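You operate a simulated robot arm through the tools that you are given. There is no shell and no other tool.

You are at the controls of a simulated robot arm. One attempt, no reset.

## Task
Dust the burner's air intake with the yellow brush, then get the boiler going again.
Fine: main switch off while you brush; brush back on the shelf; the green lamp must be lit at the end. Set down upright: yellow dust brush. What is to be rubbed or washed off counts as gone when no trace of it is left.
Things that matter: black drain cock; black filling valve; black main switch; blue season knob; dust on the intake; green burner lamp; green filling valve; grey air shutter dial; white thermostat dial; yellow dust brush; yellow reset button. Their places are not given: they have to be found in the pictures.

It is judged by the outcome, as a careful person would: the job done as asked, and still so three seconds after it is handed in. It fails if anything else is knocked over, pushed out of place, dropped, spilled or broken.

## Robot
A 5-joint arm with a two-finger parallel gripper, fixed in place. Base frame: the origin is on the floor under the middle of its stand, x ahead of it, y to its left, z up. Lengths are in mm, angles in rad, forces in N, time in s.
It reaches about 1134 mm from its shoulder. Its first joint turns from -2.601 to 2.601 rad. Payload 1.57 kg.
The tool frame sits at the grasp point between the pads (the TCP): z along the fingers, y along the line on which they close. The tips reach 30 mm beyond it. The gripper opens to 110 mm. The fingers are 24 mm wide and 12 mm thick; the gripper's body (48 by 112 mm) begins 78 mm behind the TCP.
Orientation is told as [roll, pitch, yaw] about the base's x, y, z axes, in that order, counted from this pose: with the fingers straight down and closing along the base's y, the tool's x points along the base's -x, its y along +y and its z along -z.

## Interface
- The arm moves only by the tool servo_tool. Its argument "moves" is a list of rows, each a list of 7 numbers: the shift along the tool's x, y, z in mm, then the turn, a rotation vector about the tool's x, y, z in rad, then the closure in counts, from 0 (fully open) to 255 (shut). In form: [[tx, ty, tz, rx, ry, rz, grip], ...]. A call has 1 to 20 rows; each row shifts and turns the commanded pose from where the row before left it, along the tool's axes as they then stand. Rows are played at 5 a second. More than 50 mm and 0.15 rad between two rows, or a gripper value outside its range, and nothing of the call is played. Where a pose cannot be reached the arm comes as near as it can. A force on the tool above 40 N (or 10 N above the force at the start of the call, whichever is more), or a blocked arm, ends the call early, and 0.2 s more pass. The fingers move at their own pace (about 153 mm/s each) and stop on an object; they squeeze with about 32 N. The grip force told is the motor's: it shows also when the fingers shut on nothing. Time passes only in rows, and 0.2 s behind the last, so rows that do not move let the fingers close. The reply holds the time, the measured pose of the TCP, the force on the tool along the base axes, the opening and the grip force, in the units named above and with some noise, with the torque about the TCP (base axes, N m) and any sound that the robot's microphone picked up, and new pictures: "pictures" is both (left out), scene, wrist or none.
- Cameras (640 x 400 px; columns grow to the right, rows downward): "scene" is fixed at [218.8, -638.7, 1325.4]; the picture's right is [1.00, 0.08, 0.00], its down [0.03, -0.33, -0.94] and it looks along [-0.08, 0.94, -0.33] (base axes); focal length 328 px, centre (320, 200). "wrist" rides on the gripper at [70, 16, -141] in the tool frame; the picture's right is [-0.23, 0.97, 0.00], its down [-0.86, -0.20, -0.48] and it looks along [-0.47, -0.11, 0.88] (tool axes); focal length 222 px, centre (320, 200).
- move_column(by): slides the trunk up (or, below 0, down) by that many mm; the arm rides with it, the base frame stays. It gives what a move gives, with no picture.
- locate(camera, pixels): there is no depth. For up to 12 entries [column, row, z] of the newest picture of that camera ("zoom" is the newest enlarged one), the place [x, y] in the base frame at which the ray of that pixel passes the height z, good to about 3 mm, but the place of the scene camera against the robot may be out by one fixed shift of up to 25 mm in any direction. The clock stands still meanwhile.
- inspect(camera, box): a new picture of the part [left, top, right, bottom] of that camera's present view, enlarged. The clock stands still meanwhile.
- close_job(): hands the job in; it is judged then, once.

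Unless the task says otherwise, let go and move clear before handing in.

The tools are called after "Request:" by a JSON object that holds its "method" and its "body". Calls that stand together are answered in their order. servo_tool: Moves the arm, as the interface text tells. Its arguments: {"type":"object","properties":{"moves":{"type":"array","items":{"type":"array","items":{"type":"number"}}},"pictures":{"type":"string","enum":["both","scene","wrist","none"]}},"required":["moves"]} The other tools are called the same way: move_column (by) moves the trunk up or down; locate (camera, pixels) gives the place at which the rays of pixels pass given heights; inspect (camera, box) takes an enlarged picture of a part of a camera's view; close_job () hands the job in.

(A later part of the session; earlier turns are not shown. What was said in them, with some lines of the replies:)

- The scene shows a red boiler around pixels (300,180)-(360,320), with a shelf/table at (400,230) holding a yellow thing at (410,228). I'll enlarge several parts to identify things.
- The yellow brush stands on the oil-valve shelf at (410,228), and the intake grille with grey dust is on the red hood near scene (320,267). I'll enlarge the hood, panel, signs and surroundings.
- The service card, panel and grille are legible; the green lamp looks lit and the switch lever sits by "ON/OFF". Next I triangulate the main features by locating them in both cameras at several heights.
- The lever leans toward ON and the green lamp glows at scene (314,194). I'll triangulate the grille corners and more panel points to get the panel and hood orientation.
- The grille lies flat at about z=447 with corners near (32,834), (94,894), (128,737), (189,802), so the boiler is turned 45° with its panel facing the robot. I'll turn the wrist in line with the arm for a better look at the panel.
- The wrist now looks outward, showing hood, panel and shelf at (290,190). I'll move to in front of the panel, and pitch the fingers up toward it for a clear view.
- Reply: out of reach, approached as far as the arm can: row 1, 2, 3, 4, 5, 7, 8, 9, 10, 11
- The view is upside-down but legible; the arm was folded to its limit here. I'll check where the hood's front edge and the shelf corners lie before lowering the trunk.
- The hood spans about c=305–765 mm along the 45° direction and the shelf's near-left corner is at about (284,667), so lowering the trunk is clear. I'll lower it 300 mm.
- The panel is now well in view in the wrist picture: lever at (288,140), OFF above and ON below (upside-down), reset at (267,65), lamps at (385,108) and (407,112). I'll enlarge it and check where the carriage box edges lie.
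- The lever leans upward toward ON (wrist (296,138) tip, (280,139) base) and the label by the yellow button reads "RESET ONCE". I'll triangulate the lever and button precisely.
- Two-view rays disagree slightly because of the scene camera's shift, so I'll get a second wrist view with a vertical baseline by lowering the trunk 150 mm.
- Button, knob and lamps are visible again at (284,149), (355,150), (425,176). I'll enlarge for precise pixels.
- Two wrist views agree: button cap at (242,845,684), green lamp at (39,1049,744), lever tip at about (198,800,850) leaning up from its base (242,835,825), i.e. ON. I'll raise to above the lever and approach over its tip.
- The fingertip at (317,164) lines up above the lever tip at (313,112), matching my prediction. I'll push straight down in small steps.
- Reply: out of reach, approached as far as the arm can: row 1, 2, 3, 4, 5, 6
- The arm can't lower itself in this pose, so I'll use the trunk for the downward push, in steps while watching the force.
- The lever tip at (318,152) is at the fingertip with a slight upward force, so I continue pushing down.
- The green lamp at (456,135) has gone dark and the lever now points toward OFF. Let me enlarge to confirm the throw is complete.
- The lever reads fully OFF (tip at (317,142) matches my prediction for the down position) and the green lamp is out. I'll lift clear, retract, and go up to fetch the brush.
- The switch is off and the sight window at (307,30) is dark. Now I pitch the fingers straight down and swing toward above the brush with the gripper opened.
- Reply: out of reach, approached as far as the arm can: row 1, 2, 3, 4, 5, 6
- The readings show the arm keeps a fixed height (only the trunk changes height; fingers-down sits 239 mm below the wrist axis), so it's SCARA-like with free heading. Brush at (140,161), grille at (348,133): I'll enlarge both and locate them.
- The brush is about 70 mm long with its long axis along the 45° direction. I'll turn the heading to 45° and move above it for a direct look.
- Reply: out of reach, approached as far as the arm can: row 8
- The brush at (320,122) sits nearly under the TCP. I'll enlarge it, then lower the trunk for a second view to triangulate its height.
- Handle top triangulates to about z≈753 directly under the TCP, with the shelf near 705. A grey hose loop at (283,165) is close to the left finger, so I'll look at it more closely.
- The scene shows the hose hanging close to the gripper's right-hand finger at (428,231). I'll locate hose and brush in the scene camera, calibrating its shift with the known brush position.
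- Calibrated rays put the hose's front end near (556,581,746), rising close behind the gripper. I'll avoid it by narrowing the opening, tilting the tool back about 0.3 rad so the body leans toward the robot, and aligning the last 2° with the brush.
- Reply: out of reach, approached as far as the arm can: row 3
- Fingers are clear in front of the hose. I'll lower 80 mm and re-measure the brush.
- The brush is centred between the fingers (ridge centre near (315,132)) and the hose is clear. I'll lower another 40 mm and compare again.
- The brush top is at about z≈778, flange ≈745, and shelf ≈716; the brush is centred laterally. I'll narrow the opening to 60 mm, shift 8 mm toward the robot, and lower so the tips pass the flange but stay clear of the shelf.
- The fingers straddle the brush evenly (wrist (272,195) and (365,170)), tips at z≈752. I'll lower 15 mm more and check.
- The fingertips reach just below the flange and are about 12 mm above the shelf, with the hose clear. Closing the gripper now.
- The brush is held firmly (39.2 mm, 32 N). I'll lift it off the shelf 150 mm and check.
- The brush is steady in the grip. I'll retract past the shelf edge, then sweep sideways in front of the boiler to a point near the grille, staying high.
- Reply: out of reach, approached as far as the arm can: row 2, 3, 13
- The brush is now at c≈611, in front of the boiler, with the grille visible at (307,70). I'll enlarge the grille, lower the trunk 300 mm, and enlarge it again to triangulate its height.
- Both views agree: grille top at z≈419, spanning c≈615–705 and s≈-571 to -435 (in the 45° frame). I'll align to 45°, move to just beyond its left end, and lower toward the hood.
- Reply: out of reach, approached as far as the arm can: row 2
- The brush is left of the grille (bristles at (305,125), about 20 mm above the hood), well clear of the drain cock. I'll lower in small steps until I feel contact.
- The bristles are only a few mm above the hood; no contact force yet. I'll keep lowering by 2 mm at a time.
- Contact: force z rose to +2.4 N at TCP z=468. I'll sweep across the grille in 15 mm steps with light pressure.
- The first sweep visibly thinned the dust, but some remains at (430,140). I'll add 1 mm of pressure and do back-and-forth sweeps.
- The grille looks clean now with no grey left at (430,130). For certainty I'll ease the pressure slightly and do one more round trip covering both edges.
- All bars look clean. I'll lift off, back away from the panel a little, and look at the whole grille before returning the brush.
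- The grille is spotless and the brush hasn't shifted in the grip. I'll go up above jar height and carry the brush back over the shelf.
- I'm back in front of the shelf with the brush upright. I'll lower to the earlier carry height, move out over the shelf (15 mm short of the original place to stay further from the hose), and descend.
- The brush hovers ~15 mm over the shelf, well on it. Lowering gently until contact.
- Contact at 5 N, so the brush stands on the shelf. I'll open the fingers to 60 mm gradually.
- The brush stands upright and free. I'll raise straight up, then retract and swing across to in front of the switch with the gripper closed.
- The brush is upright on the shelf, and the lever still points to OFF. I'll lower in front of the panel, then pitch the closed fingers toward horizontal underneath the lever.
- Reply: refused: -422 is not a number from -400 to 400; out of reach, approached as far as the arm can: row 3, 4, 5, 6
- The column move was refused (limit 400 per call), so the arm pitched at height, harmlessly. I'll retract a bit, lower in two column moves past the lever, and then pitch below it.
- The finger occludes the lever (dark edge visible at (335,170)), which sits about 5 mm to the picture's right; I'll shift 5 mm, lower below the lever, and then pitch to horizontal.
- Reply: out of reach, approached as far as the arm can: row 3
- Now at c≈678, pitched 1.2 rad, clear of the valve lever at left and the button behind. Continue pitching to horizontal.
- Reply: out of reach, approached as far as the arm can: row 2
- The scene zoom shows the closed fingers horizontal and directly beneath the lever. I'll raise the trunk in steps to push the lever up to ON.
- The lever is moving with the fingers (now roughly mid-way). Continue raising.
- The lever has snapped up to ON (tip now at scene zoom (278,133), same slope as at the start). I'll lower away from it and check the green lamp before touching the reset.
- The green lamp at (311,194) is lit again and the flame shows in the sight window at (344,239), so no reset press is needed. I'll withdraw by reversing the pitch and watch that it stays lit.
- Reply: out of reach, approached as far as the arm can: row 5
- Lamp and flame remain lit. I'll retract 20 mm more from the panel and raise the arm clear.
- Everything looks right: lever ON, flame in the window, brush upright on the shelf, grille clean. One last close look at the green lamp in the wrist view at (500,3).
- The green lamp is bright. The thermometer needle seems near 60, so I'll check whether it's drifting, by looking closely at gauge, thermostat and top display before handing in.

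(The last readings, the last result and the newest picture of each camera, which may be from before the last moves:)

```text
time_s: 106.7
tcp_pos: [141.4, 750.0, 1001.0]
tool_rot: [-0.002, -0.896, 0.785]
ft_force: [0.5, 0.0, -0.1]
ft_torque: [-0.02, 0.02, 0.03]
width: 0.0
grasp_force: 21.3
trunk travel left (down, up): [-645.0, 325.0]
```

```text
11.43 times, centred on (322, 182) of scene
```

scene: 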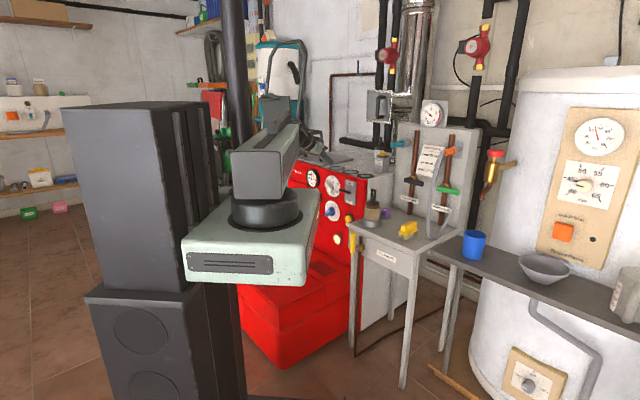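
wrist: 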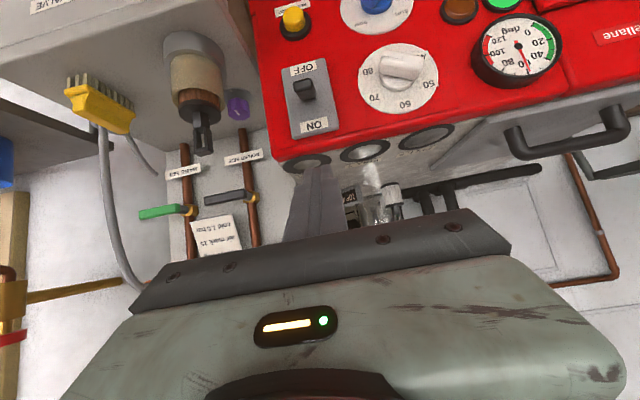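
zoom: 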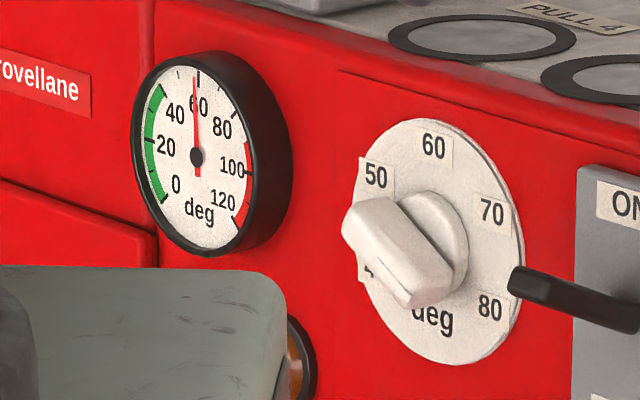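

The thermostat mark is untouched and sits near the 80+ end, the gauge reads about 58 deg, and the burner and green lamp are steadily on. The switch is ON, the grille is clean, the brush is upright on the shelf and the arm is clear, so I'm handing in.

Request:
{"method": "close_job", "body": {}}

```text
The job is handed in.
```

The air intake is dusted, the boiler is running again, and I've handed the job in. The pictures just before handing in showed everything as asked:

- **Intake:** I brushed the grille with the main switch off, in several passes. A close look afterwards showed no dust left.
- **Brush:** It stands upright on the shelf, about 15 mm nearer the robot than where it started, to keep clear of the grey hose.
- **Boiler:** The main switch is back to ON, the green lamp is lit and the flame shows in the sight window. The lamp came back by itself, so I did not press the reset button.
- **Everything else:** I did not touch the valves, thermostat, season knob, air shutter dial or drain cock, and nothing was knocked or moved.

The temperature gauge read about 58 deg and had been rising slowly since the restart. The thermostat mark looks to be near or past 80, while the service card says to heat to 60. I left that setting as it was.
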